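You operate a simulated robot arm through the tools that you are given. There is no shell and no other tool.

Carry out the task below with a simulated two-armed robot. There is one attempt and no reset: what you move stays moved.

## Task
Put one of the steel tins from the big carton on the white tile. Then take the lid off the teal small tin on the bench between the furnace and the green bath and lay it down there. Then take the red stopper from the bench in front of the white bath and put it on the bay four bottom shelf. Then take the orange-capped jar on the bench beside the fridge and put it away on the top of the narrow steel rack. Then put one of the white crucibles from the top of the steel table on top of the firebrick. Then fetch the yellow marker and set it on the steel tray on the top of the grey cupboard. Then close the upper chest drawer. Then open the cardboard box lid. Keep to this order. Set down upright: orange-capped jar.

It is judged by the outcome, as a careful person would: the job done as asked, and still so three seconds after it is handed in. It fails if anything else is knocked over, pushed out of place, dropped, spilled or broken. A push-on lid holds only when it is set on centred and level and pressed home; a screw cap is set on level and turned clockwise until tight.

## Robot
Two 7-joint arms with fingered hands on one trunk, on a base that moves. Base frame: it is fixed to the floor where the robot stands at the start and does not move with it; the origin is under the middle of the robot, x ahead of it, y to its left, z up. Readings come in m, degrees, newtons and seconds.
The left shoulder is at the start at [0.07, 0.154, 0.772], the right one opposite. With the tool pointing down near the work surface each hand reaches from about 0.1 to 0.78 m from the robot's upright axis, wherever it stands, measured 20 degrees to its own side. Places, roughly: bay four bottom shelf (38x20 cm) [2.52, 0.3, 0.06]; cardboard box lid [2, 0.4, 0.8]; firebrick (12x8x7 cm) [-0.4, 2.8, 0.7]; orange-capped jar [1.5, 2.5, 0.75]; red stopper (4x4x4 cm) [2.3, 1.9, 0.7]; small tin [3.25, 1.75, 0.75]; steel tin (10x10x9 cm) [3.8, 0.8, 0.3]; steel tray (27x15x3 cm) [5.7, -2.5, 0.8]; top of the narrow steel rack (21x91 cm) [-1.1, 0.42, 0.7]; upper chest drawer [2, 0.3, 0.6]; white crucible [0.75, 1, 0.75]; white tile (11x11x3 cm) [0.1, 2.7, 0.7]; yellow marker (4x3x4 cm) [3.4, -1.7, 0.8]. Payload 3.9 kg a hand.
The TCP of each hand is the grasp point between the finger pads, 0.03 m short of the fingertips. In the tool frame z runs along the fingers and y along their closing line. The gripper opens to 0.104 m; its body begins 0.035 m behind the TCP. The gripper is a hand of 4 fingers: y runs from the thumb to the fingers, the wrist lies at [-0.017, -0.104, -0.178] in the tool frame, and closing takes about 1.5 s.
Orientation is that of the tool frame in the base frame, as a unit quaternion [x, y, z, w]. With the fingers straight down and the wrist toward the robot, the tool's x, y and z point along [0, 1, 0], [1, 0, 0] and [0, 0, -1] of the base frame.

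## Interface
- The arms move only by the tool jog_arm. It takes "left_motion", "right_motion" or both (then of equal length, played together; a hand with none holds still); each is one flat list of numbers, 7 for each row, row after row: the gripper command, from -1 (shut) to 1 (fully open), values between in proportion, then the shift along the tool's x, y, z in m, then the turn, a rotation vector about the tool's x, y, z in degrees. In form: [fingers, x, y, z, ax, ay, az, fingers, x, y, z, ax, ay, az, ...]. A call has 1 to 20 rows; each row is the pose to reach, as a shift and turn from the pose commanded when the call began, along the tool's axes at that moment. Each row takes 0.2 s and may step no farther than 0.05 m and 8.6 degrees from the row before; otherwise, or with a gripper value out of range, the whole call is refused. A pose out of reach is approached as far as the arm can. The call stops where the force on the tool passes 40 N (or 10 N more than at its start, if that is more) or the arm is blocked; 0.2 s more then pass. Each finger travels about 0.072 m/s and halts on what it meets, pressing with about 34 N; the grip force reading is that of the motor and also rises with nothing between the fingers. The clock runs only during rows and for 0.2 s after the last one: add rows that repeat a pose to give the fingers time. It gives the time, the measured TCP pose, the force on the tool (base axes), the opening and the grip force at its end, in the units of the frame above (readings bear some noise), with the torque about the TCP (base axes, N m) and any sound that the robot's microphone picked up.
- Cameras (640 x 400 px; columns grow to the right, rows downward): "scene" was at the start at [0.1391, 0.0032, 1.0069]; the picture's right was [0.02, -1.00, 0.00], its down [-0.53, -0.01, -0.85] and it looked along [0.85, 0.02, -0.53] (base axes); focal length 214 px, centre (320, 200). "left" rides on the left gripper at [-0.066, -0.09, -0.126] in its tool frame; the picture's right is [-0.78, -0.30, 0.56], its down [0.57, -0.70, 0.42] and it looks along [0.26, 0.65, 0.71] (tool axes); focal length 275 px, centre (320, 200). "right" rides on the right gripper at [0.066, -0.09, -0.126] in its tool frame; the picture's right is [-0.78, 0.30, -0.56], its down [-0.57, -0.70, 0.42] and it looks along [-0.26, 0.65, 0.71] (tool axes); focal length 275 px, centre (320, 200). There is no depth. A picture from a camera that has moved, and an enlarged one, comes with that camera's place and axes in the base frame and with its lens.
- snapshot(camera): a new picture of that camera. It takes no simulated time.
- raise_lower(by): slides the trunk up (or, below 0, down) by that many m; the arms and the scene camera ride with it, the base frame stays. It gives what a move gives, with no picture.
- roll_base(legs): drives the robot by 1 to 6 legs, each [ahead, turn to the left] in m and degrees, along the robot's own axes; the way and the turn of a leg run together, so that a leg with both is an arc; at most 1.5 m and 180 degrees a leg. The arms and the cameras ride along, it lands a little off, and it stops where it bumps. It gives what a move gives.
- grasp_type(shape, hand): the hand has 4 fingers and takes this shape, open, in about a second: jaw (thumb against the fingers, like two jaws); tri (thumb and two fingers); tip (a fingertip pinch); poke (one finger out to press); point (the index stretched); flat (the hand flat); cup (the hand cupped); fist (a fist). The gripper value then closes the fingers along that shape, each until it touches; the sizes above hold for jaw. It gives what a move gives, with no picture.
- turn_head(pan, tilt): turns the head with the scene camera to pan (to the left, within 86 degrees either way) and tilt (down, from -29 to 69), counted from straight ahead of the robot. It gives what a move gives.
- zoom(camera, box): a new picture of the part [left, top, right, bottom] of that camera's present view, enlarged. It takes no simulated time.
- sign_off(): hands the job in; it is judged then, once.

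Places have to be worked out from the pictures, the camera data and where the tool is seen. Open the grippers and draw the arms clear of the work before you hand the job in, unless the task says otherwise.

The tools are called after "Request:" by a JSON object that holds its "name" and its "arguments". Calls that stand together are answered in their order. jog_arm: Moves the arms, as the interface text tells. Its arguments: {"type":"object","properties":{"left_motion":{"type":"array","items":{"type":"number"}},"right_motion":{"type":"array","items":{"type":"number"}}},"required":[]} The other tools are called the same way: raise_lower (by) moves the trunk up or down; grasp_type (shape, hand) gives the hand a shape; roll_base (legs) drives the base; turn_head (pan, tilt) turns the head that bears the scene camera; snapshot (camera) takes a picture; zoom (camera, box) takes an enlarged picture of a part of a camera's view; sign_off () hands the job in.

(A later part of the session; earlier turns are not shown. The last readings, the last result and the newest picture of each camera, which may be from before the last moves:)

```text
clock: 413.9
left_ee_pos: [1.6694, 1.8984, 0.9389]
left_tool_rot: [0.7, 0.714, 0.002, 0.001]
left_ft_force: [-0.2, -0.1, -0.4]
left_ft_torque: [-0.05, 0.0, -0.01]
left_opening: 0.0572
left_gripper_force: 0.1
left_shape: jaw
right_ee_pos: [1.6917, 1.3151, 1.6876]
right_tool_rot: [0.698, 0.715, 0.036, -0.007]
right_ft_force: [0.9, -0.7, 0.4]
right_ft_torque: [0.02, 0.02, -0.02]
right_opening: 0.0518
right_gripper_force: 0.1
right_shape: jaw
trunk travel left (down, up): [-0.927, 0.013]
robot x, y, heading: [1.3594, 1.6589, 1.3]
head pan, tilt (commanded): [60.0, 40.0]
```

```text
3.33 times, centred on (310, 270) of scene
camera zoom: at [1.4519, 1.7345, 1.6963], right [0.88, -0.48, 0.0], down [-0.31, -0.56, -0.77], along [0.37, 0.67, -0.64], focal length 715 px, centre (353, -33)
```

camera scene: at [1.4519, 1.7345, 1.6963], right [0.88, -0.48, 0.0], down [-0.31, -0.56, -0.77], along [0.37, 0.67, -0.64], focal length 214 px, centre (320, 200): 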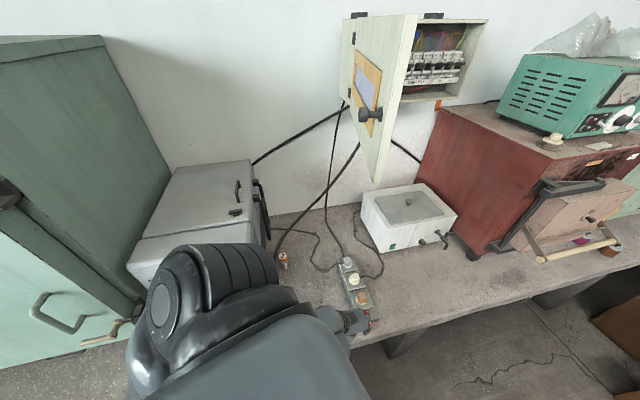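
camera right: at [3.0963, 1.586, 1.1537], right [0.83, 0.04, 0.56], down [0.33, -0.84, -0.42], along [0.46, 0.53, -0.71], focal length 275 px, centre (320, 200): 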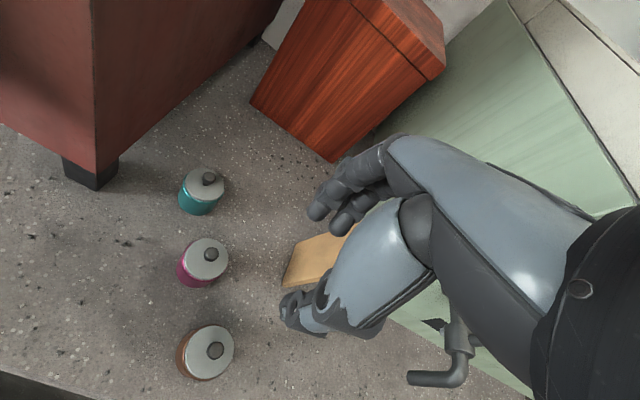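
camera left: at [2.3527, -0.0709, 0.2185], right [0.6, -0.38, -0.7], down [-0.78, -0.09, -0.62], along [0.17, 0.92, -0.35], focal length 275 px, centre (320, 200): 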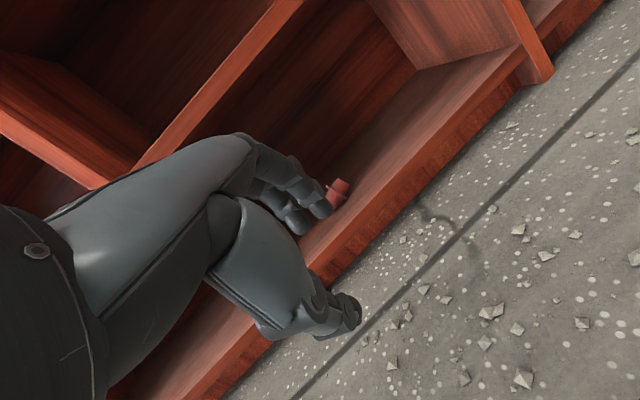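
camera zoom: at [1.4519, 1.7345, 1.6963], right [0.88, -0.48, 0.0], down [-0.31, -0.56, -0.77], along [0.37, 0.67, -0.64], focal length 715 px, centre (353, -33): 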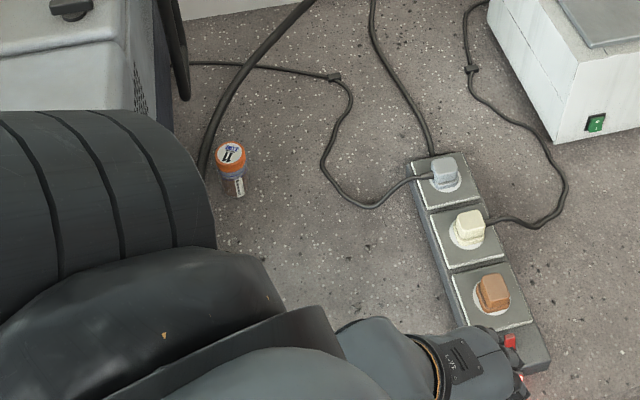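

The jar stands at about (1.598, 2.393), ~5 cm wide and ~8 cm tall, with a thick cable close to its left. I check the cable's 3-D path with the left hand camera and a lower head view.

Request:
{"name": "snapshot", "arguments": {"camera": "left"}}

Request:
{"name": "roll_base", "arguments": {"legs": [[0, 40]]}}

Request:
{"name": "turn_head", "arguments": {"pan": 30, "tilt": 45}}

Request:
{"name": "snapshot", "arguments": {"camera": "scene"}}

Request:
{"name": "snapshot", "arguments": {"camera": "left"}}

```text
taken
camera left: at [1.5815, 1.8301, 1.0637], right [-0.28, -0.78, -0.56], down [-0.71, 0.56, -0.43], along [0.64, 0.28, -0.71], focal length 275 px, centre (320, 200)
```

left: 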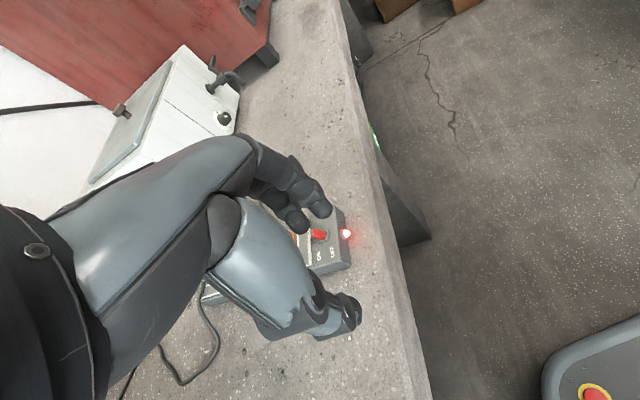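

```text
clock: 416.1
left_ee_pos: [1.4449, 2.0393, 0.9397]
left_tool_rot: [0.415, 0.91, 0.002, 0.0]
left_ft_force: [0.2, 0.6, 0.0]
left_ft_torque: [-0.04, -0.04, 0.01]
left_opening: 0.0569
left_gripper_force: 0.1
left_shape: jaw
right_ee_pos: [1.8357, 1.6055, 1.6891]
right_tool_rot: [0.413, 0.91, 0.031, -0.019]
right_ft_force: [0.3, -0.8, 0.7]
right_ft_torque: [-0.01, 0.0, 0.02]
right_opening: 0.0516
right_gripper_force: 0.0
right_shape: jaw
trunk travel left (down, up): [-0.927, 0.013]
robot x, y, heading: [1.3622, 1.6595, 41.1]
head pan, tilt (commanded): [60.0, 40.0]
```

```text
clock: 417.1
left_ee_pos: [1.4448, 2.0392, 0.938]
left_tool_rot: [0.414, 0.91, 0.001, 0.0]
left_ft_force: [0.3, 1.6, 0.2]
left_ft_torque: [0.0, 0.01, 0.0]
left_opening: 0.057
left_gripper_force: 0.1
left_shape: jaw
right_ee_pos: [1.8352, 1.6061, 1.6886]
right_tool_rot: [0.413, 0.91, 0.032, -0.019]
right_ft_force: [0.6, -0.4, 0.2]
right_ft_torque: [0.01, 0.01, -0.04]
right_opening: 0.0521
right_gripper_force: 0.0
right_shape: jaw
trunk travel left (down, up): [-0.927, 0.013]
robot x, y, heading: [1.3605, 1.6569, 41.2]
head pan, tilt (commanded): [30.0, 45.0]
```

```text
taken
camera scene: at [1.4256, 1.7689, 1.689], right [0.95, -0.32, 0.0], down [-0.23, -0.67, -0.71], along [0.23, 0.67, -0.71], focal length 214 px, centre (320, 200)
```

scene: 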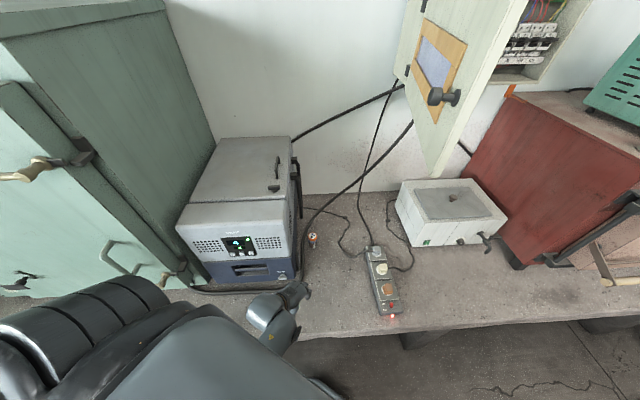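

```text
taken
camera left: at [1.4209, 1.9301, 1.0635], right [0.29, -0.78, -0.56], down [-0.9, -0.03, -0.43], along [0.32, 0.63, -0.71], focal length 275 px, centre (320, 200)
```

left: 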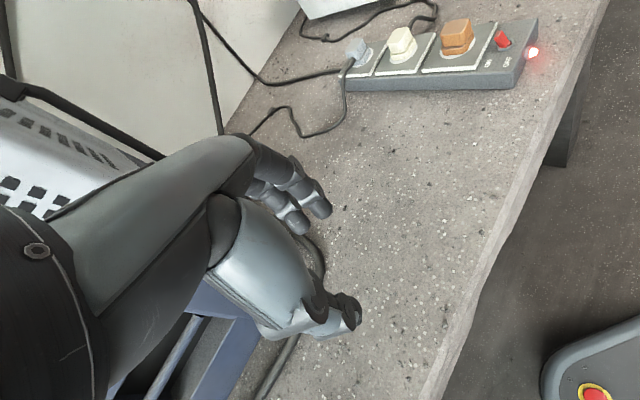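

I zoom on the jar from this angle to refine its position, height and the cable's location.

Request:
{"name": "zoom", "arguments": {"camera": "scene", "box": [270, 190, 390, 290]}}

```text
4.00 times, centred on (330, 240) of scene
camera zoom: at [1.4256, 1.7689, 1.689], right [0.95, -0.32, 0.0], down [-0.23, -0.67, -0.71], along [0.23, 0.67, -0.71], focal length 858 px, centre (280, 40)
```

zoom: 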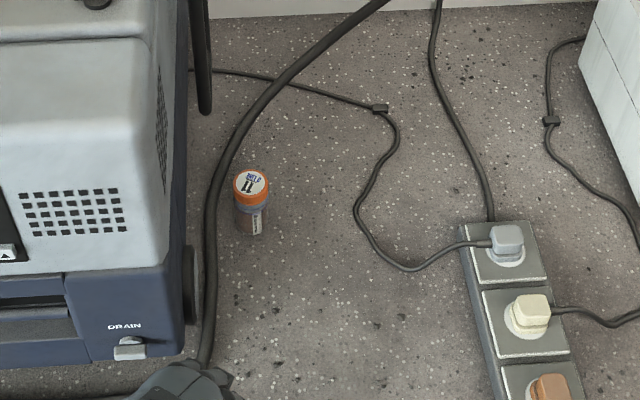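

The cable hugs the fridge and lies low (≈0.71 m) about 5 cm left of the jar; the cap top is at ≈0.79 m. Gripping at cap height avoids it. I shift the base to about (1.47, 1.69), heading 45°.

Request:
{"name": "roll_base", "arguments": {"legs": [[0, -24], [0.115, 0], [0, 28]]}}

Request:
{"name": "jog_arm", "arguments": {"left_motion": [0.5, -0.01, 0.045, 0, 0, 0, 0, 0.7, -0.02, 0.09, 0, 0, 0, 0, 0.7, -0.03, 0.135, 0, 0, 0, 0, 0.7, -0.04, 0.18, -0.01, 0, 0, 0, 0.7, -0.05, 0.22, -0.035, 0, 0, 0, 0.7, -0.06, 0.255, -0.06, 0, 0, 0, 0.7, -0.07, 0.29, -0.085, 0, 0, 0, 0.7, -0.08, 0.325, -0.11, 0, 0, 0, 0.7, -0.09, 0.36, -0.12, 0, 0, 0, 0.7, -0.11, 0.39, -0.12, 0, 0, 0, 0.7, -0.11, 0.39, -0.12, 0, 0, 0]}}

```text
clock: 420.9
left_ee_pos: [1.5273, 2.0764, 0.9385]
left_tool_rot: [0.384, 0.923, 0.002, 0.0]
left_ft_force: [0.1, 0.5, -0.9]
left_ft_torque: [0.01, -0.02, 0.02]
left_opening: 0.0571
left_gripper_force: 0.0
left_shape: jaw
right_ee_pos: [1.9462, 1.669, 1.6891]
right_tool_rot: [0.382, 0.923, 0.031, -0.021]
right_ft_force: [-0.2, 0.8, -0.1]
right_ft_torque: [0.0, -0.02, 0.03]
right_opening: 0.052
right_gripper_force: 0.0
right_shape: jaw
trunk travel left (down, up): [-0.927, 0.013]
robot x, y, heading: [1.4728, 1.6918, 45.0]
head pan, tilt (commanded): [30.0, 45.0]
```

```text
clock: 423.3
left_ee_pos: [1.8837, 2.2747, 1.0586]
left_tool_rot: [0.384, 0.923, 0.001, -0.001]
left_ft_force: [0.7, 0.0, 0.4]
left_ft_torque: [-0.02, -0.03, 0.04]
left_opening: 0.0883
left_gripper_force: 0.0
left_shape: jaw
right_ee_pos: [1.9474, 1.6719, 1.6903]
right_tool_rot: [0.383, 0.923, 0.031, -0.021]
right_ft_force: [0.7, 0.4, 0.6]
right_ft_torque: [0.04, 0.01, 0.0]
right_opening: 0.052
right_gripper_force: 0.2
right_shape: jaw
trunk travel left (down, up): [-0.927, 0.013]
robot x, y, heading: [1.4693, 1.6925, 44.9]
head pan, tilt (commanded): [30.0, 45.0]
```

Extended smoothly. I now add 15° of outward yaw and lower the trunk 15 cm.

Request:
{"name": "jog_arm", "arguments": {"left_motion": [0.7, 0, 0, 0, 0, 0, -5, 0.7, 0, 0, 0, 0, 0, -10, 0.7, 0, 0, 0, 0, 0, -15, 0.7, 0, 0, 0, 0, 0, -15]}}

Request:
{"name": "raise_lower", "arguments": {"by": -0.12}}

Request:
{"name": "snapshot", "arguments": {"camera": "scene"}}

```text
clock: 424.3
left_ee_pos: [1.8843, 2.2725, 1.0587]
left_tool_rot: [0.26, 0.966, 0.001, 0.0]
left_ft_force: [-0.4, -0.4, 0.1]
left_ft_torque: [0.0, -0.05, -0.01]
left_opening: 0.0884
left_gripper_force: 0.1
left_shape: jaw
right_ee_pos: [1.9473, 1.6713, 1.6892]
right_tool_rot: [0.383, 0.923, 0.03, -0.02]
right_ft_force: [1.0, 0.7, 0.8]
right_ft_torque: [0.03, 0.01, 0.02]
right_opening: 0.0518
right_gripper_force: 0.1
right_shape: jaw
trunk travel left (down, up): [-0.927, 0.013]
robot x, y, heading: [1.4685, 1.6926, 44.8]
head pan, tilt (commanded): [30.0, 45.0]
```

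```text
clock: 425.8
left_ee_pos: [1.8826, 2.2738, 0.9388]
left_tool_rot: [0.26, 0.966, 0.002, -0.001]
left_ft_force: [-0.8, -0.4, -0.5]
left_ft_torque: [0.01, -0.01, 0.06]
left_opening: 0.0885
left_gripper_force: 0.1
left_shape: jaw
right_ee_pos: [1.9458, 1.6713, 1.5683]
right_tool_rot: [0.383, 0.923, 0.03, -0.02]
right_ft_force: [0.5, 0.3, 0.6]
right_ft_torque: [-0.01, 0.0, 0.01]
right_opening: 0.0519
right_gripper_force: 0.0
right_shape: jaw
trunk travel left (down, up): [-0.807, 0.133]
robot x, y, heading: [1.4709, 1.6916, 44.8]
head pan, tilt (commanded): [30.0, 45.0]
```

```text
taken
camera scene: at [1.5275, 1.8062, 1.569], right [0.97, -0.26, 0.0], down [-0.18, -0.68, -0.71], along [0.18, 0.68, -0.71], focal length 214 px, centre (320, 200)
```

scene: 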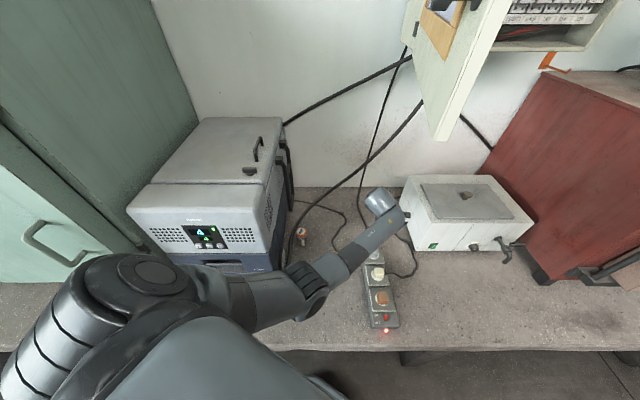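

Clear path. I rotate the base +24° so the hand swings in over the jar from the right.

Request:
{"name": "roll_base", "arguments": {"legs": [[0, 24]]}}

Request:
{"name": "snapshot", "arguments": {"camera": "left"}}

Request:
{"name": "turn_head", "arguments": {"pan": 5, "tilt": 45}}

Request:
{"name": "snapshot", "arguments": {"camera": "scene"}}

```text
clock: 427.5
left_ee_pos: [1.6095, 2.391, 0.9393]
left_tool_rot: [0.053, 0.999, 0.002, -0.001]
left_ft_force: [-0.9, -0.6, 0.4]
left_ft_torque: [0.03, 0.0, -0.01]
left_opening: 0.0886
left_gripper_force: 0.0
left_shape: jaw
right_ee_pos: [1.9144, 1.866, 1.5692]
right_tool_rot: [0.181, 0.983, 0.026, -0.026]
right_ft_force: [0.3, -0.5, -0.3]
right_ft_torque: [0.03, 0.01, 0.01]
right_opening: 0.052
right_gripper_force: 0.0
right_shape: jaw
trunk travel left (down, up): [-0.807, 0.133]
robot x, y, heading: [1.4688, 1.692, 68.7]
head pan, tilt (commanded): [30.0, 45.0]
```

```text
taken
camera left: at [1.667, 2.2943, 1.0639], right [0.74, -0.37, -0.56], down [-0.64, -0.64, -0.43], along [-0.2, 0.68, -0.71], focal length 275 px, centre (320, 200)
```

left: 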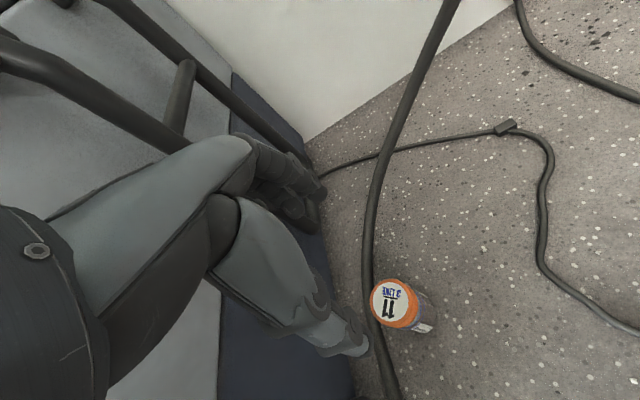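

```text
clock: 428.4
left_ee_pos: [1.6096, 2.3907, 0.9381]
left_tool_rot: [0.053, 0.999, 0.001, 0.0]
left_ft_force: [-0.3, -0.5, -0.4]
left_ft_torque: [-0.03, 0.0, 0.05]
left_opening: 0.0882
left_gripper_force: 0.1
left_shape: jaw
right_ee_pos: [1.9122, 1.8674, 1.5688]
right_tool_rot: [0.18, 0.983, 0.027, -0.025]
right_ft_force: [-0.2, 0.5, -0.4]
right_ft_torque: [0.0, 0.0, 0.0]
right_opening: 0.0522
right_gripper_force: 0.1
right_shape: jaw
trunk travel left (down, up): [-0.807, 0.133]
robot x, y, heading: [1.4712, 1.6912, 68.9]
head pan, tilt (commanded): [5.0, 45.0]
```

```text
taken
camera scene: at [1.5107, 1.8178, 1.5689], right [0.96, -0.27, 0.0], down [-0.19, -0.68, -0.71], along [0.19, 0.68, -0.71], focal length 214 px, centre (320, 200)
```

scene: 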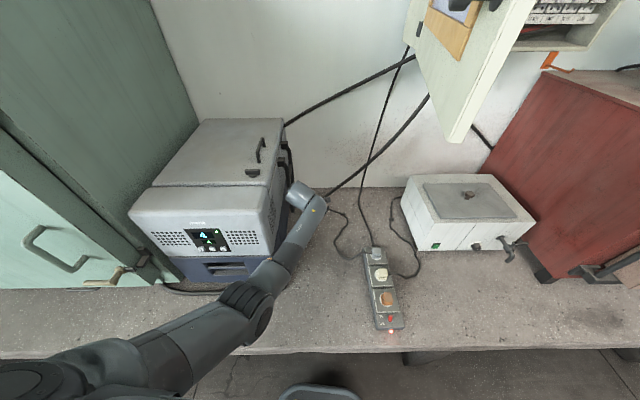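

Aligned within ~1 cm over the cap. I correct slightly and descend 10 cm, then re-check.

Request:
{"name": "jog_arm", "arguments": {"left_motion": [0.6, 0.004, -0.005, 0.03, 0, 0, 0, 0.6, 0.004, -0.005, 0.06, 0, 0, 0, 0.6, 0.004, -0.005, 0.085, 0, 0, 0, 0.6, 0.004, -0.005, 0.1, 0, 0, 0]}}

Request:
{"name": "snapshot", "arguments": {"camera": "left"}}

```text
clock: 429.4
left_ee_pos: [1.6043, 2.3876, 0.8373]
left_tool_rot: [0.054, 0.999, 0.002, 0.001]
left_ft_force: [-0.1, -0.2, -0.7]
left_ft_torque: [0.0, -0.02, -0.01]
left_opening: 0.0835
left_gripper_force: 0.1
left_shape: jaw
right_ee_pos: [1.9142, 1.8678, 1.5686]
right_tool_rot: [0.181, 0.983, 0.026, -0.025]
right_ft_force: [-0.7, -0.1, 0.5]
right_ft_torque: [0.01, -0.02, 0.04]
right_opening: 0.0519
right_gripper_force: 0.1
right_shape: jaw
trunk travel left (down, up): [-0.807, 0.133]
robot x, y, heading: [1.4693, 1.6921, 68.9]
head pan, tilt (commanded): [5.0, 45.0]
```

```text
taken
camera left: at [1.6615, 2.2901, 0.963], right [0.74, -0.37, -0.56], down [-0.64, -0.64, -0.43], along [-0.19, 0.68, -0.71], focal length 275 px, centre (320, 200)
```

left: 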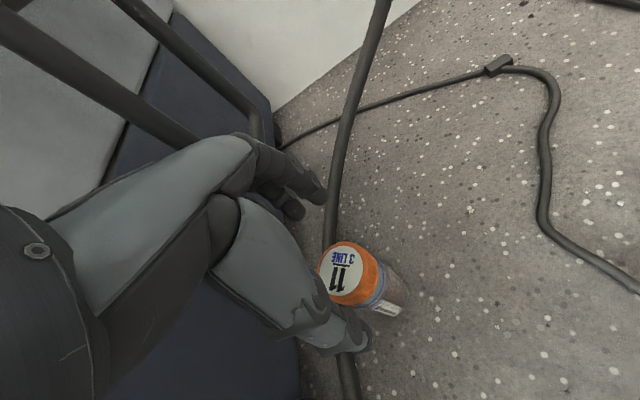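

The cap is nearly centred between thumb and fingers. I nudge 5 mm left and descend to grip height, watching the force.

Request:
{"name": "jog_arm", "arguments": {"left_motion": [0.6, 0.005, 0, 0.015, 0, 0, 0, 0.6, 0.005, 0, 0.03, 0, 0, 0, 0.6, 0.005, 0, 0.042, 0, 0, 0, 0.6, 0.005, 0, 0.052, 0, 0, 0, 0.6, 0.005, 0, 0.058, 0, 0, 0]}}

Request:
{"name": "snapshot", "arguments": {"camera": "left"}}

```text
clock: 430.6
left_ee_pos: [1.6006, 2.3681, 0.7981]
left_tool_rot: [0.053, 0.999, 0.002, 0.001]
left_ft_force: [-0.3, 0.3, 0.3]
left_ft_torque: [-0.01, 0.01, 0.01]
left_opening: 0.0834
left_gripper_force: 0.0
left_shape: jaw
left hand out of reach, approached as far as the arm can: row 2, 3, 4, 5
right_ee_pos: [1.9119, 1.8678, 1.5698]
right_tool_rot: [0.181, 0.983, 0.025, -0.026]
right_ft_force: [-0.4, -0.4, 1.1]
right_ft_torque: [0.01, 0.0, -0.01]
right_opening: 0.052
right_gripper_force: 0.2
right_shape: jaw
trunk travel left (down, up): [-0.807, 0.133]
robot x, y, heading: [1.4731, 1.6913, 68.7]
head pan, tilt (commanded): [5.0, 45.0]
```

```text
taken
camera left: at [1.657, 2.2708, 0.9225], right [0.74, -0.37, -0.56], down [-0.64, -0.64, -0.43], along [-0.2, 0.68, -0.71], focal length 275 px, centre (320, 200)
```

left: 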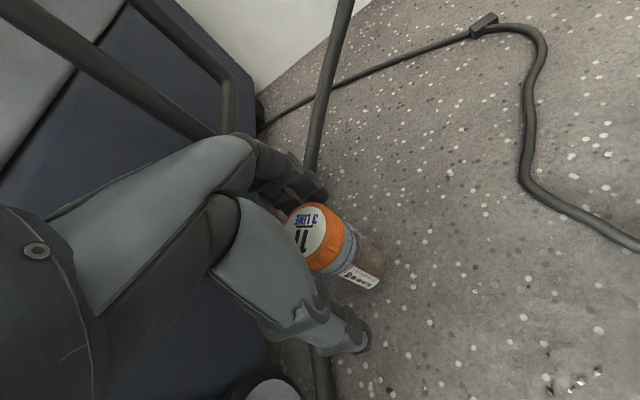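

At this depth the arm is slightly out of reach. I lift the hand back up 5 cm and lower with the trunk instead.

Request:
{"name": "jog_arm", "arguments": {"left_motion": [0.6, 0, 0, -0.02, 0, 0, 0, 0.6, 0, 0, -0.04, 0, 0, 0, 0.6, 0, 0, -0.065, 0, 0, 0, 0.6, 0, 0, -0.065, 0, 0, 0]}}

Request:
{"name": "raise_lower", "arguments": {"by": -0.065}}

Request:
{"name": "snapshot", "arguments": {"camera": "left"}}

```text
clock: 431.6
left_ee_pos: [1.6009, 2.3673, 0.8618]
left_tool_rot: [0.053, 0.999, 0.002, -0.001]
left_ft_force: [0.3, -0.1, -0.7]
left_ft_torque: [-0.02, 0.01, 0.04]
left_opening: 0.0832
left_gripper_force: 0.1
left_shape: jaw
right_ee_pos: [1.9136, 1.8668, 1.5679]
right_tool_rot: [0.18, 0.983, 0.027, -0.026]
right_ft_force: [0.5, 0.4, 0.1]
right_ft_torque: [0.01, -0.01, 0.02]
right_opening: 0.0518
right_gripper_force: 0.1
right_shape: jaw
trunk travel left (down, up): [-0.807, 0.133]
robot x, y, heading: [1.4697, 1.6916, 68.8]
head pan, tilt (commanded): [5.0, 45.0]
```

```text
clock: 432.6
left_ee_pos: [1.6009, 2.3672, 0.7978]
left_tool_rot: [0.053, 0.999, 0.002, -0.002]
left_ft_force: [-0.4, 0.1, 0.2]
left_ft_torque: [-0.03, 0.01, 0.04]
left_opening: 0.0833
left_gripper_force: 0.1
left_shape: jaw
right_ee_pos: [1.9131, 1.8663, 1.5052]
right_tool_rot: [0.18, 0.983, 0.027, -0.026]
right_ft_force: [-0.6, -0.1, 0.3]
right_ft_torque: [0.02, 0.01, -0.03]
right_opening: 0.0519
right_gripper_force: 0.1
right_shape: jaw
trunk travel left (down, up): [-0.742, 0.198]
robot x, y, heading: [1.4723, 1.6926, 68.8]
head pan, tilt (commanded): [5.0, 45.0]
```

```text
taken
camera left: at [1.6581, 2.2705, 0.9225], right [0.74, -0.38, -0.56], down [-0.64, -0.64, -0.43], along [-0.2, 0.68, -0.71], focal length 275 px, centre (320, 200)
```

left: 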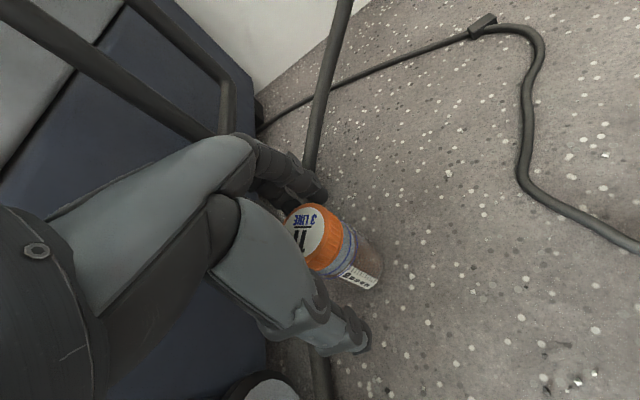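

The hand is about 2 cm short of centre. With the trunk lower there's reach again, so I move 2 cm forward.

Request:
{"name": "jog_arm", "arguments": {"left_motion": [0.6, 0, 0.008, 0, 0, 0, 0, 0.6, 0, 0.016, 0, 0, 0, 0, 0.6, 0, 0.021, 0.003, 0, 0, 0, 0.6, 0, 0.021, 0.012, 0, 0, 0, 0.6, 0, 0.021, 0.018, 0, 0, 0]}}

Request:
{"name": "snapshot", "arguments": {"camera": "left"}}

```text
clock: 433.8
left_ee_pos: [1.6021, 2.3894, 0.7789]
left_tool_rot: [0.053, 0.999, 0.002, 0.0]
left_ft_force: [-0.2, 0.2, -0.3]
left_ft_torque: [-0.04, 0.0, 0.01]
left_opening: 0.0837
left_gripper_force: 0.1
left_shape: jaw
right_ee_pos: [1.9131, 1.8688, 1.5037]
right_tool_rot: [0.18, 0.983, 0.026, -0.027]
right_ft_force: [1.0, -0.1, 1.0]
right_ft_torque: [0.0, 0.0, 0.02]
right_opening: 0.0518
right_gripper_force: 0.1
right_shape: jaw
trunk travel left (down, up): [-0.742, 0.198]
robot x, y, heading: [1.4695, 1.6934, 69.0]
head pan, tilt (commanded): [5.0, 45.0]
```

```text
taken
camera left: at [1.6602, 2.2924, 0.9042], right [0.74, -0.38, -0.56], down [-0.64, -0.64, -0.43], along [-0.2, 0.68, -0.71], focal length 275 px, centre (320, 200)
```

left: 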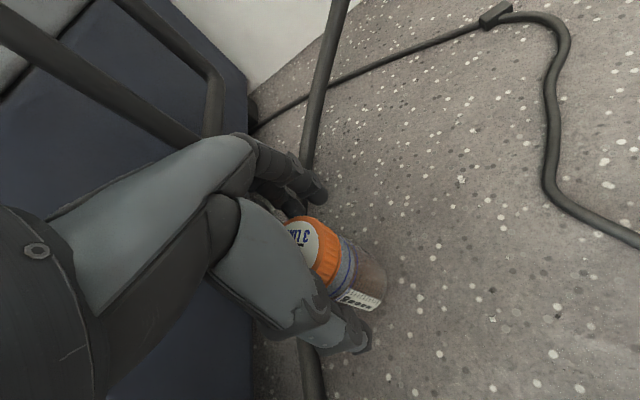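

The cap is centred at the grasp point. I close the fingers.

Request:
{"name": "jog_arm", "arguments": {"left_motion": [0.4, 0, 0, 0.004, 0, 0, 0, 0.1, 0, 0, 0.006, 0, 0, 0, -0.3, 0, 0, 0.006, 0, 0, 0, -0.7, 0, 0, 0.006, 0, 0, 0, -1, 0, 0, 0.006, 0, 0, 0, -1, 0, 0, 0.006, 0, 0, 0, -1, 0, 0, 0.006, 0, 0, 0]}}

Request:
{"name": "snapshot", "arguments": {"camera": "left"}}

```text
clock: 435.4
left_ee_pos: [1.6045, 2.3887, 0.7741]
left_tool_rot: [0.053, 0.999, 0.002, 0.0]
left_ft_force: [0.4, -0.4, 0.0]
left_ft_torque: [-0.01, -0.05, -0.01]
left_opening: 0.0362
left_gripper_force: 33.7
left_shape: jaw
right_ee_pos: [1.913, 1.8677, 1.5045]
right_tool_rot: [0.18, 0.983, 0.026, -0.026]
right_ft_force: [-0.1, 0.3, -0.2]
right_ft_torque: [0.02, 0.0, -0.01]
right_opening: 0.052
right_gripper_force: 0.1
right_shape: jaw
trunk travel left (down, up): [-0.742, 0.198]
robot x, y, heading: [1.4704, 1.6922, 69.0]
head pan, tilt (commanded): [5.0, 45.0]
```

```text
taken
camera left: at [1.6609, 2.2918, 0.8983], right [0.74, -0.38, -0.56], down [-0.64, -0.64, -0.43], along [-0.2, 0.67, -0.71], focal length 275 px, centre (320, 200)
```

left: 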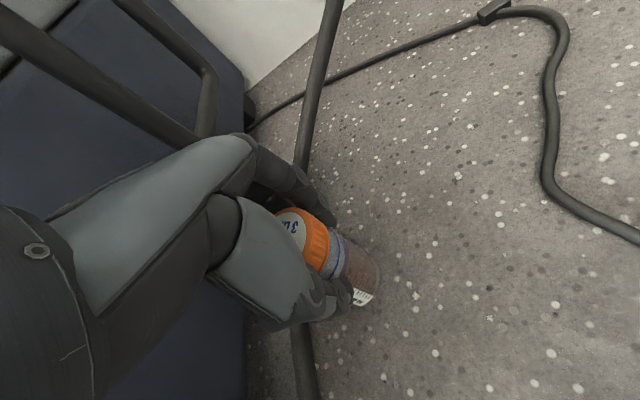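

Gripped (36 mm). I lift straight up with the trunk and check the jar.

Request:
{"name": "raise_lower", "arguments": {"by": 0.06}}

Request:
{"name": "snapshot", "arguments": {"camera": "left"}}

Request:
{"name": "raise_lower", "arguments": {"by": 0.13}}

Request:
{"name": "snapshot", "arguments": {"camera": "left"}}

```text
clock: 436.4
left_ee_pos: [1.6034, 2.3891, 0.8328]
left_tool_rot: [0.052, 0.999, 0.001, -0.001]
left_ft_force: [-0.3, 0.4, -1.6]
left_ft_torque: [0.0, -0.01, -0.04]
left_opening: 0.0361
left_gripper_force: 34.7
left_shape: jaw
right_ee_pos: [1.9135, 1.8675, 1.5638]
right_tool_rot: [0.18, 0.983, 0.026, -0.026]
right_ft_force: [0.2, -0.6, 0.1]
right_ft_torque: [0.0, 0.02, 0.01]
right_opening: 0.0519
right_gripper_force: 0.1
right_shape: jaw
trunk travel left (down, up): [-0.802, 0.138]
robot x, y, heading: [1.4752, 1.6891, 69.0]
head pan, tilt (commanded): [5.0, 45.0]
```

```text
taken
camera left: at [1.6609, 2.2921, 0.958], right [0.74, -0.38, -0.56], down [-0.64, -0.64, -0.43], along [-0.2, 0.67, -0.71], focal length 275 px, centre (320, 200)
```

left: 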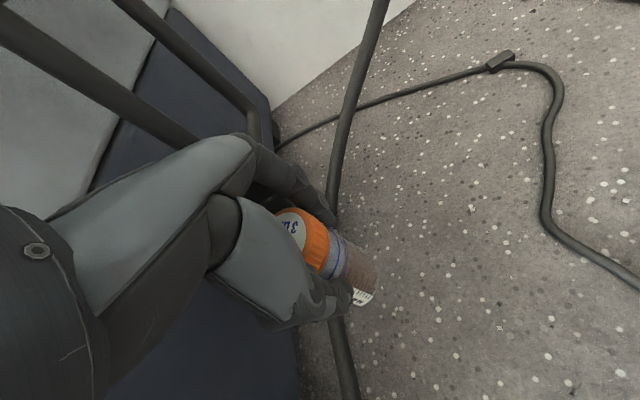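

```text
clock: 438.0
left_ee_pos: [1.6044, 2.3882, 0.9626]
left_tool_rot: [0.053, 0.999, 0.001, -0.001]
left_ft_force: [0.2, -0.1, -0.9]
left_ft_torque: [0.0, 0.01, 0.01]
left_opening: 0.0364
left_gripper_force: 34.1
left_shape: jaw
right_ee_pos: [1.9141, 1.8667, 1.6935]
right_tool_rot: [0.181, 0.983, 0.026, -0.026]
right_ft_force: [-0.3, 0.4, 0.1]
right_ft_torque: [0.0, 0.02, -0.01]
right_opening: 0.0519
right_gripper_force: 0.1
right_shape: jaw
trunk travel left (down, up): [-0.932, 0.008]
robot x, y, heading: [1.475, 1.6933, 68.8]
head pan, tilt (commanded): [5.0, 45.0]
```

```text
taken
camera left: at [1.6609, 2.292, 1.0881], right [0.74, -0.38, -0.56], down [-0.64, -0.64, -0.43], along [-0.2, 0.67, -0.71], focal length 275 px, centre (320, 200)
```

left: 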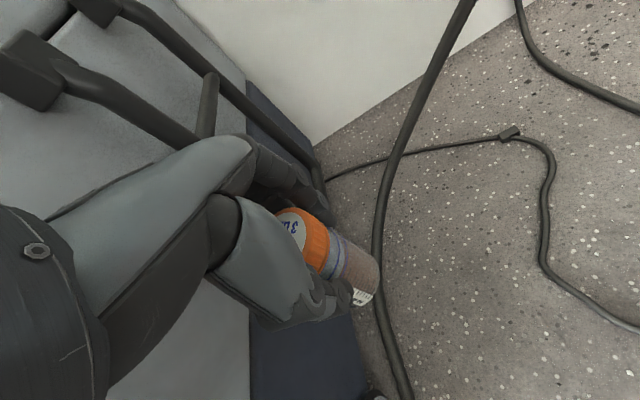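

The jar is lifted and upright. I swing back right, away from the fridge, then fold the arm in.

Request:
{"name": "roll_base", "arguments": {"legs": [[0, -26]]}}

Request:
{"name": "jog_arm", "arguments": {"left_motion": [-1, 0, 0, -0.01, 0, 0, 5, -1, 0, 0, -0.02, 0, 0, 10, -1, 0, 0, -0.02, 0, 0, 15, -1, 0.023, -0.041, -0.02, 0, 0, 15, -1, 0.046, -0.082, -0.02, 0, 0, 15, -1, 0.069, -0.123, -0.01, 0, 0, 15, -1, 0.092, -0.164, 0, 0, 0, 15, -1, 0.115, -0.205, 0, 0, 0, 15, -1, 0.138, -0.246, 0.0, 0, 0, 15, -1, 0.16, -0.287, 0.0, 0, 0, 15, -1, 0.18, -0.328, 0.0, 0, 0, 15, -1, 0.2, -0.35, 0.0, 0, 0, 15]}}

Request:
{"name": "snapshot", "arguments": {"camera": "left"}}

```text
clock: 439.7
left_ee_pos: [1.8948, 2.2612, 0.9633]
left_tool_rot: [0.276, 0.961, 0.001, 0.0]
left_ft_force: [-0.3, 0.1, -1.8]
left_ft_torque: [-0.03, 0.0, -0.02]
left_opening: 0.0364
left_gripper_force: 33.8
left_shape: jaw
right_ee_pos: [1.9437, 1.659, 1.6945]
right_tool_rot: [0.397, 0.917, 0.03, -0.019]
right_ft_force: [0.1, -0.5, -0.8]
right_ft_torque: [-0.02, 0.02, 0.03]
right_opening: 0.0523
right_gripper_force: 0.1
right_shape: jaw
trunk travel left (down, up): [-0.932, 0.008]
robot x, y, heading: [1.4708, 1.6928, 43.2]
head pan, tilt (commanded): [5.0, 45.0]
```

```text
clock: 442.3
left_ee_pos: [1.5407, 2.0695, 0.9653]
left_tool_rot: [0.4, 0.917, 0.004, 0.0]
left_ft_force: [-0.1, 0.1, -1.4]
left_ft_torque: [-0.01, 0.01, 0.0]
left_opening: 0.036
left_gripper_force: 33.6
left_shape: jaw
right_ee_pos: [1.9441, 1.656, 1.6944]
right_tool_rot: [0.396, 0.917, 0.031, -0.018]
right_ft_force: [-0.7, -0.1, -0.7]
right_ft_torque: [0.0, -0.02, 0.03]
right_opening: 0.0522
right_gripper_force: 0.1
right_shape: jaw
trunk travel left (down, up): [-0.932, 0.008]
robot x, y, heading: [1.4711, 1.6903, 42.8]
head pan, tilt (commanded): [5.0, 45.0]
```

```text
taken
camera left: at [1.5209, 1.9599, 1.0897], right [0.31, -0.77, -0.56], down [-0.9, -0.06, -0.43], along [0.3, 0.64, -0.71], focal length 275 px, centre (320, 200)
```

left: 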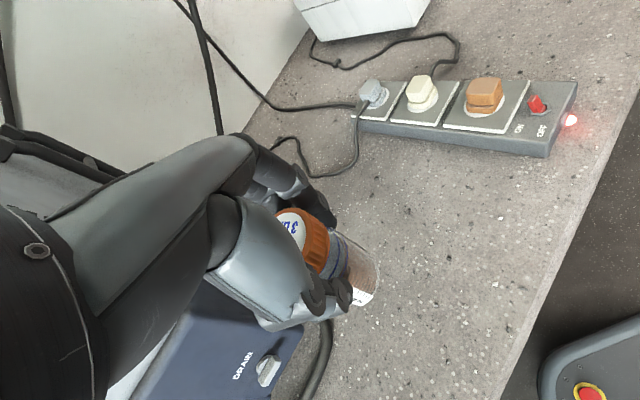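

The jar is tucked in. I turn around and drive toward the window side where the narrow rack stands.

Request:
{"name": "roll_base", "arguments": {"legs": [[0, 137], [1.2, 0], [0.6, 0]]}}

Request:
{"name": "roll_base", "arguments": {"legs": [[0, 70], [1.2, 0], [0, -83]]}}

Request:
{"name": "turn_head", "arguments": {"pan": 0, "tilt": 40}}

Request:
{"name": "snapshot", "arguments": {"camera": "scene"}}

```text
clock: 445.7
left_ee_pos: [1.1477, 1.8966, 0.965]
left_tool_rot: [-0.184, 0.983, 0.003, -0.002]
left_ft_force: [-1.2, -0.9, -2.3]
left_ft_torque: [-0.01, 0.01, -0.01]
left_opening: 0.0356
left_gripper_force: 34.2
left_shape: jaw
right_ee_pos: [1.6855, 2.1091, 1.697]
right_tool_rot: [-0.186, 0.982, 0.018, -0.036]
right_ft_force: [3.8, -2.3, 1.4]
right_ft_torque: [0.08, 0.0, -0.17]
right_opening: 0.0511
right_gripper_force: 0.1
right_shape: jaw
trunk travel left (down, up): [-0.932, 0.008]
robot x, y, heading: [1.4733, 1.6892, 111.2]
head pan, tilt (commanded): [5.0, 45.0]
stopped in leg 1: the force on the tool passed its limit at 62 N (the readings are from after the stop); the commanded pose is now the measured one
```

```text
clock: 446.8
left_ee_pos: [1.1406, 1.871, 0.9679]
left_tool_rot: [-0.211, 0.978, 0.006, -0.005]
left_ft_force: [-0.2, 0.2, -2.2]
left_ft_torque: [-0.02, -0.02, -0.02]
left_opening: 0.0358
left_gripper_force: 34.0
left_shape: jaw
right_ee_pos: [1.673, 2.1089, 1.7029]
right_tool_rot: [-0.214, 0.976, 0.021, -0.038]
right_ft_force: [32.3, -20.4, 7.7]
right_ft_torque: [0.38, 0.15, -1.01]
right_opening: 0.043
right_gripper_force: 0.0
right_shape: jaw
trunk travel left (down, up): [-0.932, 0.008]
robot x, y, heading: [1.4691, 1.6916, 113.1]
head pan, tilt (commanded): [5.0, 45.0]
stopped in leg 1: the force on the tool passed its limit at 45 N (the readings are from after the stop); the commanded pose is now the measured one
```

```text
clock: 447.4
left_ee_pos: [1.1424, 1.8694, 0.9678]
left_tool_rot: [-0.212, 0.977, 0.006, -0.005]
left_ft_force: [1.1, -1.0, -0.9]
left_ft_torque: [0.02, 0.01, 0.01]
left_opening: 0.0362
left_gripper_force: 34.1
left_shape: jaw
right_ee_pos: [1.6726, 2.1086, 1.7025]
right_tool_rot: [-0.216, 0.975, 0.023, -0.039]
right_ft_force: [25.7, -22.5, 13.2]
right_ft_torque: [0.55, 0.22, -0.71]
right_opening: 0.0426
right_gripper_force: 0.0
right_shape: jaw
trunk travel left (down, up): [-0.932, 0.008]
robot x, y, heading: [1.4706, 1.6896, 113.1]
head pan, tilt (commanded): [0.0, 40.0]
```

```text
taken
camera scene: at [1.4322, 1.8027, 1.7027], right [0.92, 0.39, 0.0], down [0.25, -0.59, -0.77], along [-0.31, 0.71, -0.63], focal length 214 px, centre (320, 200)
```

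scene: 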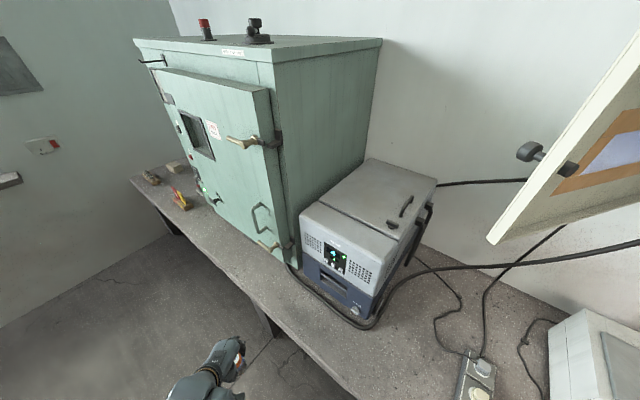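

My stowed right hand bumped the open cupboard door overhead. I rotate back right to release it, and check.

Request:
{"name": "roll_base", "arguments": {"legs": [[0, -15]]}}

Request:
{"name": "turn_head", "arguments": {"pan": -40, "tilt": 10}}

Request:
{"name": "snapshot", "arguments": {"camera": "scene"}}

```text
clock: 448.7
left_ee_pos: [1.1947, 1.9607, 0.9634]
left_tool_rot: [-0.083, 0.997, 0.001, -0.001]
left_ft_force: [0.1, 0.6, -1.2]
left_ft_torque: [0.0, -0.02, 0.02]
left_opening: 0.0356
left_gripper_force: 34.3
left_shape: jaw
right_ee_pos: [1.7623, 2.064, 1.6976]
right_tool_rot: [-0.087, 0.995, 0.021, -0.033]
right_ft_force: [0.4, 1.1, -0.1]
right_ft_torque: [-0.01, 0.0, 0.01]
right_opening: 0.0517
right_gripper_force: 0.1
right_shape: jaw
trunk travel left (down, up): [-0.932, 0.008]
robot x, y, heading: [1.472, 1.6912, 98.3]
head pan, tilt (commanded): [0.0, 40.0]
```

```text
clock: 449.8
left_ee_pos: [1.1945, 1.9584, 0.9639]
left_tool_rot: [-0.083, 0.997, 0.001, -0.001]
left_ft_force: [0.2, 0.1, -1.6]
left_ft_torque: [-0.03, -0.03, 0.04]
left_opening: 0.0357
left_gripper_force: 33.9
left_shape: jaw
right_ee_pos: [1.764, 2.0588, 1.7002]
right_tool_rot: [-0.086, 0.995, 0.023, -0.034]
right_ft_force: [0.9, 0.3, 0.2]
right_ft_torque: [0.01, 0.01, 0.0]
right_opening: 0.0516
right_gripper_force: 0.1
right_shape: jaw
trunk travel left (down, up): [-0.932, 0.008]
robot x, y, heading: [1.4741, 1.6909, 98.0]
head pan, tilt (commanded): [-40.0, 10.0]
```

```text
taken
camera scene: at [1.512, 1.8205, 1.7489], right [0.85, -0.53, 0.0], down [-0.09, -0.15, -0.98], along [0.52, 0.84, -0.17], focal length 214 px, centre (320, 200)
```

scene: 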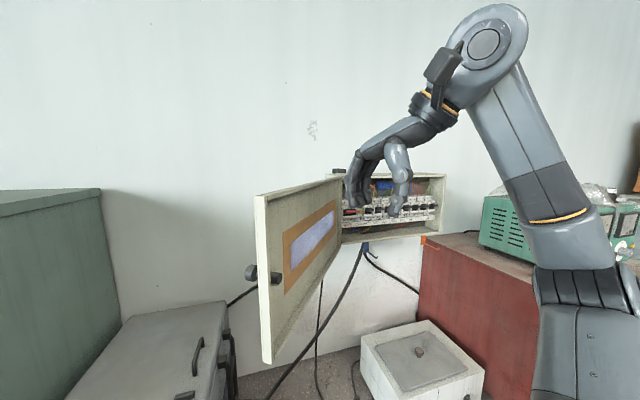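

The cupboard door was pushed about 26° (free edge from ≈(1.735, 2.00) to ≈(1.597, 2.116), z 1.43–1.69). I'll put it back: raise the right hand above the door's top edge, straddle it with open fingers, and draw it back by reversing. First I raise the right hand.

Request:
{"name": "jog_arm", "arguments": {"right_motion": [0.5, 0, 0, -0.03, 0, 0, 0, 1, 0, 0, -0.06, 0, 0, 0, 1, 0, 0, -0.09, 0, 0, 0, 1, 0, 0, -0.11, 0, 0, 0, 1, 0, 0, -0.11, 0, 0, 0]}}

Request:
{"name": "snapshot", "arguments": {"camera": "right"}}

```text
clock: 451.0
left_ee_pos: [1.1936, 1.9601, 0.9646]
left_tool_rot: [-0.082, 0.997, 0.002, -0.003]
left_ft_force: [-0.2, 0.3, -2.3]
left_ft_torque: [-0.04, -0.01, -0.01]
left_opening: 0.0358
left_gripper_force: 33.4
left_shape: jaw
right_ee_pos: [1.7736, 2.056, 1.8091]
right_tool_rot: [-0.086, 0.996, 0.022, -0.033]
right_ft_force: [0.3, 0.8, 0.2]
right_ft_torque: [-0.02, 0.01, 0.0]
right_opening: 0.1036
right_gripper_force: 0.1
right_shape: jaw
trunk travel left (down, up): [-0.932, 0.008]
robot x, y, heading: [1.4726, 1.6907, 98.5]
head pan, tilt (commanded): [-40.0, 10.0]
```

```text
taken
camera right: at [1.7321, 1.9529, 1.9343], right [0.75, 0.4, 0.52], down [0.65, -0.58, -0.49], along [0.1, 0.71, -0.7], focal length 275 px, centre (320, 200)
```

right: 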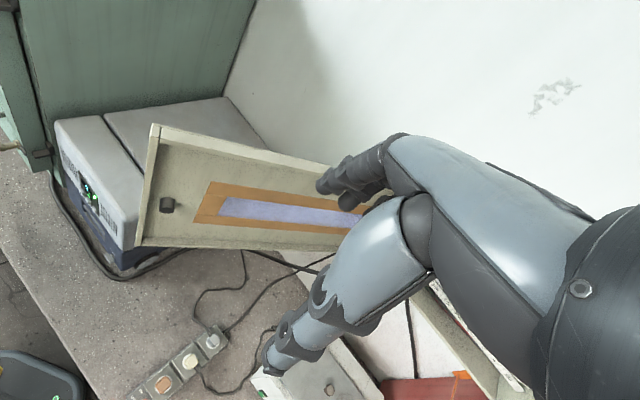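

From above I see the door's top edge clearly. I rotate the base 20° so the open hand sits right over that edge near its free end.

Request:
{"name": "roll_base", "arguments": {"legs": [[0, 20]]}}

Request:
{"name": "snapshot", "arguments": {"camera": "right"}}

Request:
{"name": "turn_head", "arguments": {"pan": -60, "tilt": 0}}

Request:
{"name": "snapshot", "arguments": {"camera": "scene"}}

```text
clock: 452.5
left_ee_pos: [1.1205, 1.8482, 0.9651]
left_tool_rot: [-0.255, 0.967, 0.002, -0.002]
left_ft_force: [0.7, 1.0, -1.8]
left_ft_torque: [-0.02, -0.02, 0.03]
left_opening: 0.0356
left_gripper_force: 34.0
left_shape: jaw
right_ee_pos: [1.6308, 2.1373, 1.8104]
right_tool_rot: [-0.258, 0.965, 0.016, -0.038]
right_ft_force: [0.3, -0.5, -0.1]
right_ft_torque: [0.0, -0.01, -0.03]
right_opening: 0.1038
right_gripper_force: 0.0
right_shape: jaw
trunk travel left (down, up): [-0.932, 0.008]
robot x, y, heading: [1.4741, 1.6887, 118.4]
head pan, tilt (commanded): [-40.0, 10.0]
```

```text
taken
camera right: at [1.628, 2.025, 1.9343], right [0.57, 0.64, 0.52], down [0.81, -0.32, -0.49], along [-0.15, 0.7, -0.7], focal length 275 px, centre (320, 200)
```

right: 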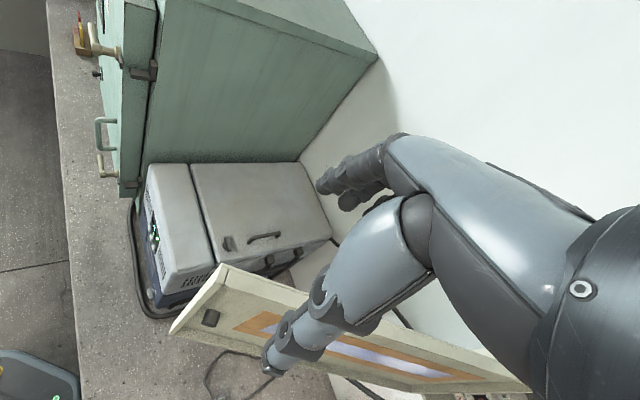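

```text
clock: 453.3
left_ee_pos: [1.1188, 1.8478, 0.964]
left_tool_rot: [-0.255, 0.967, 0.002, -0.002]
left_ft_force: [0.6, 0.0, -0.6]
left_ft_torque: [0.02, -0.02, -0.01]
left_opening: 0.0359
left_gripper_force: 33.4
left_shape: jaw
right_ee_pos: [1.6281, 2.1365, 1.8095]
right_tool_rot: [-0.258, 0.965, 0.016, -0.037]
right_ft_force: [-0.3, -0.6, 0.2]
right_ft_torque: [0.01, 0.04, 0.0]
right_opening: 0.1036
right_gripper_force: 0.2
right_shape: jaw
trunk travel left (down, up): [-0.932, 0.008]
robot x, y, heading: [1.4737, 1.6909, 118.2]
head pan, tilt (commanded): [-60.0, 0.0]
```

```text
taken
camera scene: at [1.4944, 1.8128, 1.7649], right [0.85, -0.53, 0.0], down [0.0, 0.0, -1.0], along [0.53, 0.85, 0.0], focal length 214 px, centre (320, 200)
```

scene: 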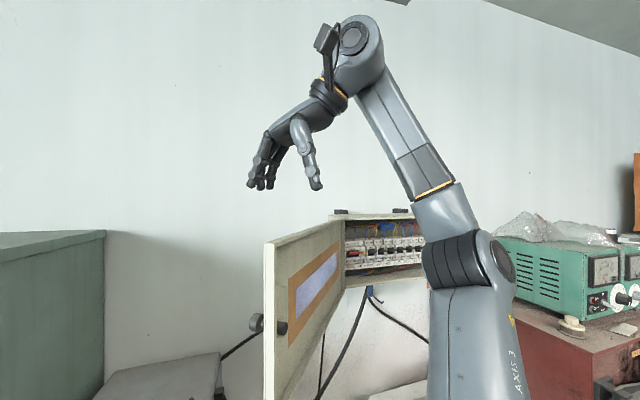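

The open hand straddles the door's top edge (thumb near side, fingers far side). I lower the trunk 13 cm.

Request:
{"name": "raise_lower", "arguments": {"by": -0.13}}

Request:
{"name": "snapshot", "arguments": {"camera": "right"}}

Request:
{"name": "snapshot", "arguments": {"camera": "scene"}}

```text
clock: 454.9
left_ee_pos: [1.1175, 1.8485, 0.8348]
left_tool_rot: [-0.254, 0.967, 0.001, -0.002]
left_ft_force: [0.1, -1.2, -1.7]
left_ft_torque: [0.01, 0.02, 0.0]
left_opening: 0.0357
left_gripper_force: 34.1
left_shape: jaw
right_ee_pos: [1.629, 2.1371, 1.6803]
right_tool_rot: [-0.258, 0.965, 0.016, -0.037]
right_ft_force: [0.0, -0.4, 0.3]
right_ft_torque: [0.03, -0.02, 0.01]
right_opening: 0.1038
right_gripper_force: 0.0
right_shape: jaw
trunk travel left (down, up): [-0.802, 0.138]
robot x, y, heading: [1.4706, 1.6923, 118.4]
head pan, tilt (commanded): [-60.0, 0.0]
```

```text
taken
camera right: at [1.6264, 2.025, 1.8044], right [0.57, 0.64, 0.52], down [0.81, -0.32, -0.49], along [-0.15, 0.7, -0.7], focal length 275 px, centre (320, 200)
```

right: 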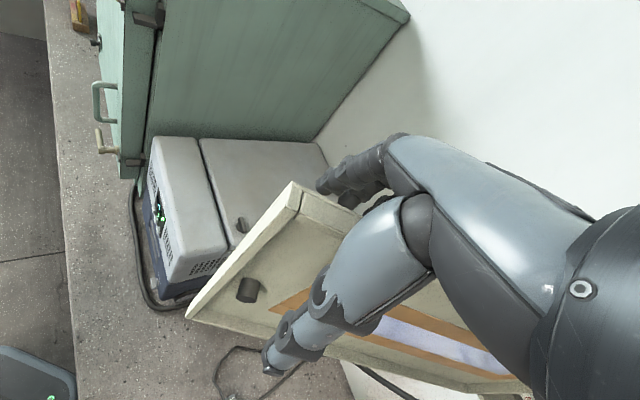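

```text
taken
camera scene: at [1.4946, 1.8128, 1.635], right [0.85, -0.53, 0.0], down [0.0, 0.0, -1.0], along [0.53, 0.85, 0.0], focal length 214 px, centre (320, 200)
```

scene: 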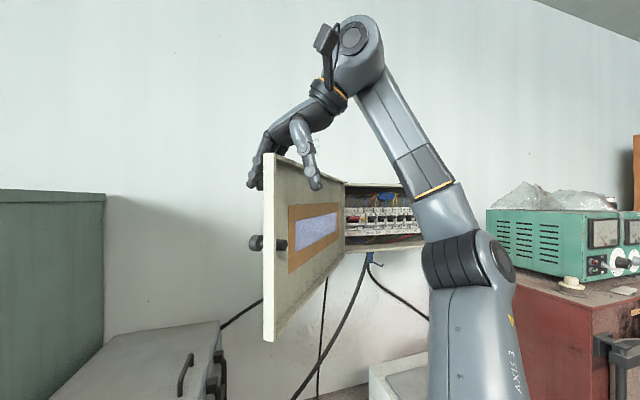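

Straddled cleanly. I draw the door back with a small reverse-and-right-turn arc, in two steps.

Request:
{"name": "roll_base", "arguments": {"legs": [[-0.055, -7.5]]}}

Request:
{"name": "snapshot", "arguments": {"camera": "right"}}

```text
clock: 455.9
left_ee_pos: [1.1607, 1.8448, 0.8308]
left_tool_rot: [-0.194, 0.981, -0.002, 0.0]
left_ft_force: [-0.6, 0.5, -1.7]
left_ft_torque: [-0.04, -0.05, 0.02]
left_opening: 0.0359
left_gripper_force: 34.7
left_shape: jaw
right_ee_pos: [1.6987, 2.0744, 1.6773]
right_tool_rot: [-0.195, 0.98, 0.014, -0.034]
right_ft_force: [-1.7, 3.9, 0.3]
right_ft_torque: [-0.1, -0.06, 0.17]
right_opening: 0.1037
right_gripper_force: 0.1
right_shape: jaw
trunk travel left (down, up): [-0.802, 0.138]
robot x, y, heading: [1.4968, 1.6391, 111.2]
head pan, tilt (commanded): [-60.0, 0.0]
```

```text
taken
camera right: at [1.6815, 1.9647, 1.8028], right [0.64, 0.56, 0.52], down [0.77, -0.42, -0.49], along [-0.06, 0.71, -0.7], focal length 275 px, centre (320, 200)
```

right: 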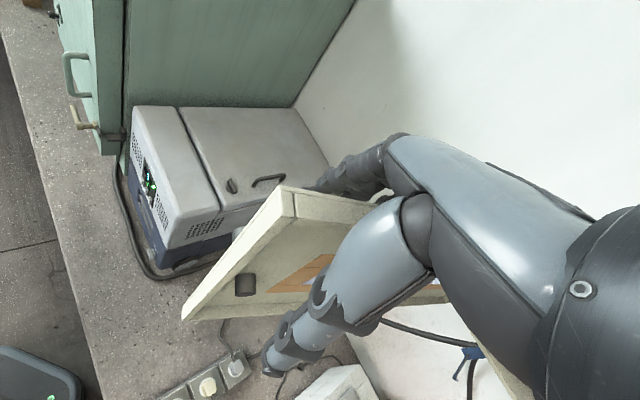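

The door's free corner has come back to about (1.656, 2.062); target is (1.735, 2.002). I continue with the second arc.

Request:
{"name": "roll_base", "arguments": {"legs": [[-0.025, -8]]}}

Request:
{"name": "snapshot", "arguments": {"camera": "right"}}

```text
clock: 456.9
left_ee_pos: [1.2016, 1.8624, 0.8339]
left_tool_rot: [-0.126, 0.992, 0.001, -0.002]
left_ft_force: [-1.2, 0.0, -1.2]
left_ft_torque: [-0.03, 0.0, 0.01]
left_opening: 0.0356
left_gripper_force: 34.0
left_shape: jaw
right_ee_pos: [1.7689, 2.0109, 1.6772]
right_tool_rot: [-0.127, 0.991, 0.018, -0.034]
right_ft_force: [-0.9, 0.1, 0.7]
right_ft_torque: [-0.05, 0.02, 0.0]
right_opening: 0.1039
right_gripper_force: 0.1
right_shape: jaw
trunk travel left (down, up): [-0.802, 0.138]
robot x, y, heading: [1.502, 1.613, 103.1]
head pan, tilt (commanded): [-60.0, 0.0]
```

```text
taken
camera right: at [1.7365, 1.9044, 1.8034], right [0.71, 0.47, 0.52], down [0.7, -0.52, -0.49], along [0.04, 0.71, -0.7], focal length 275 px, centre (320, 200)
```

right: 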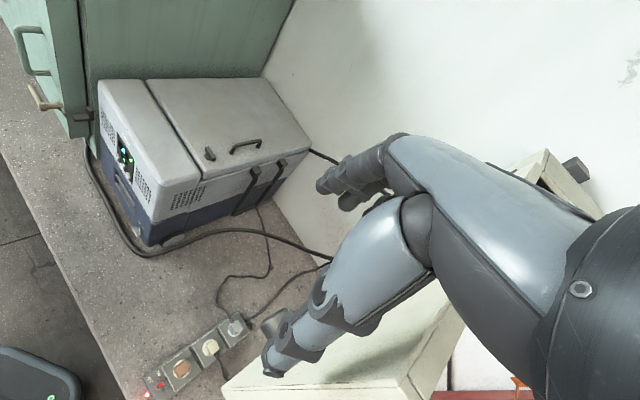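

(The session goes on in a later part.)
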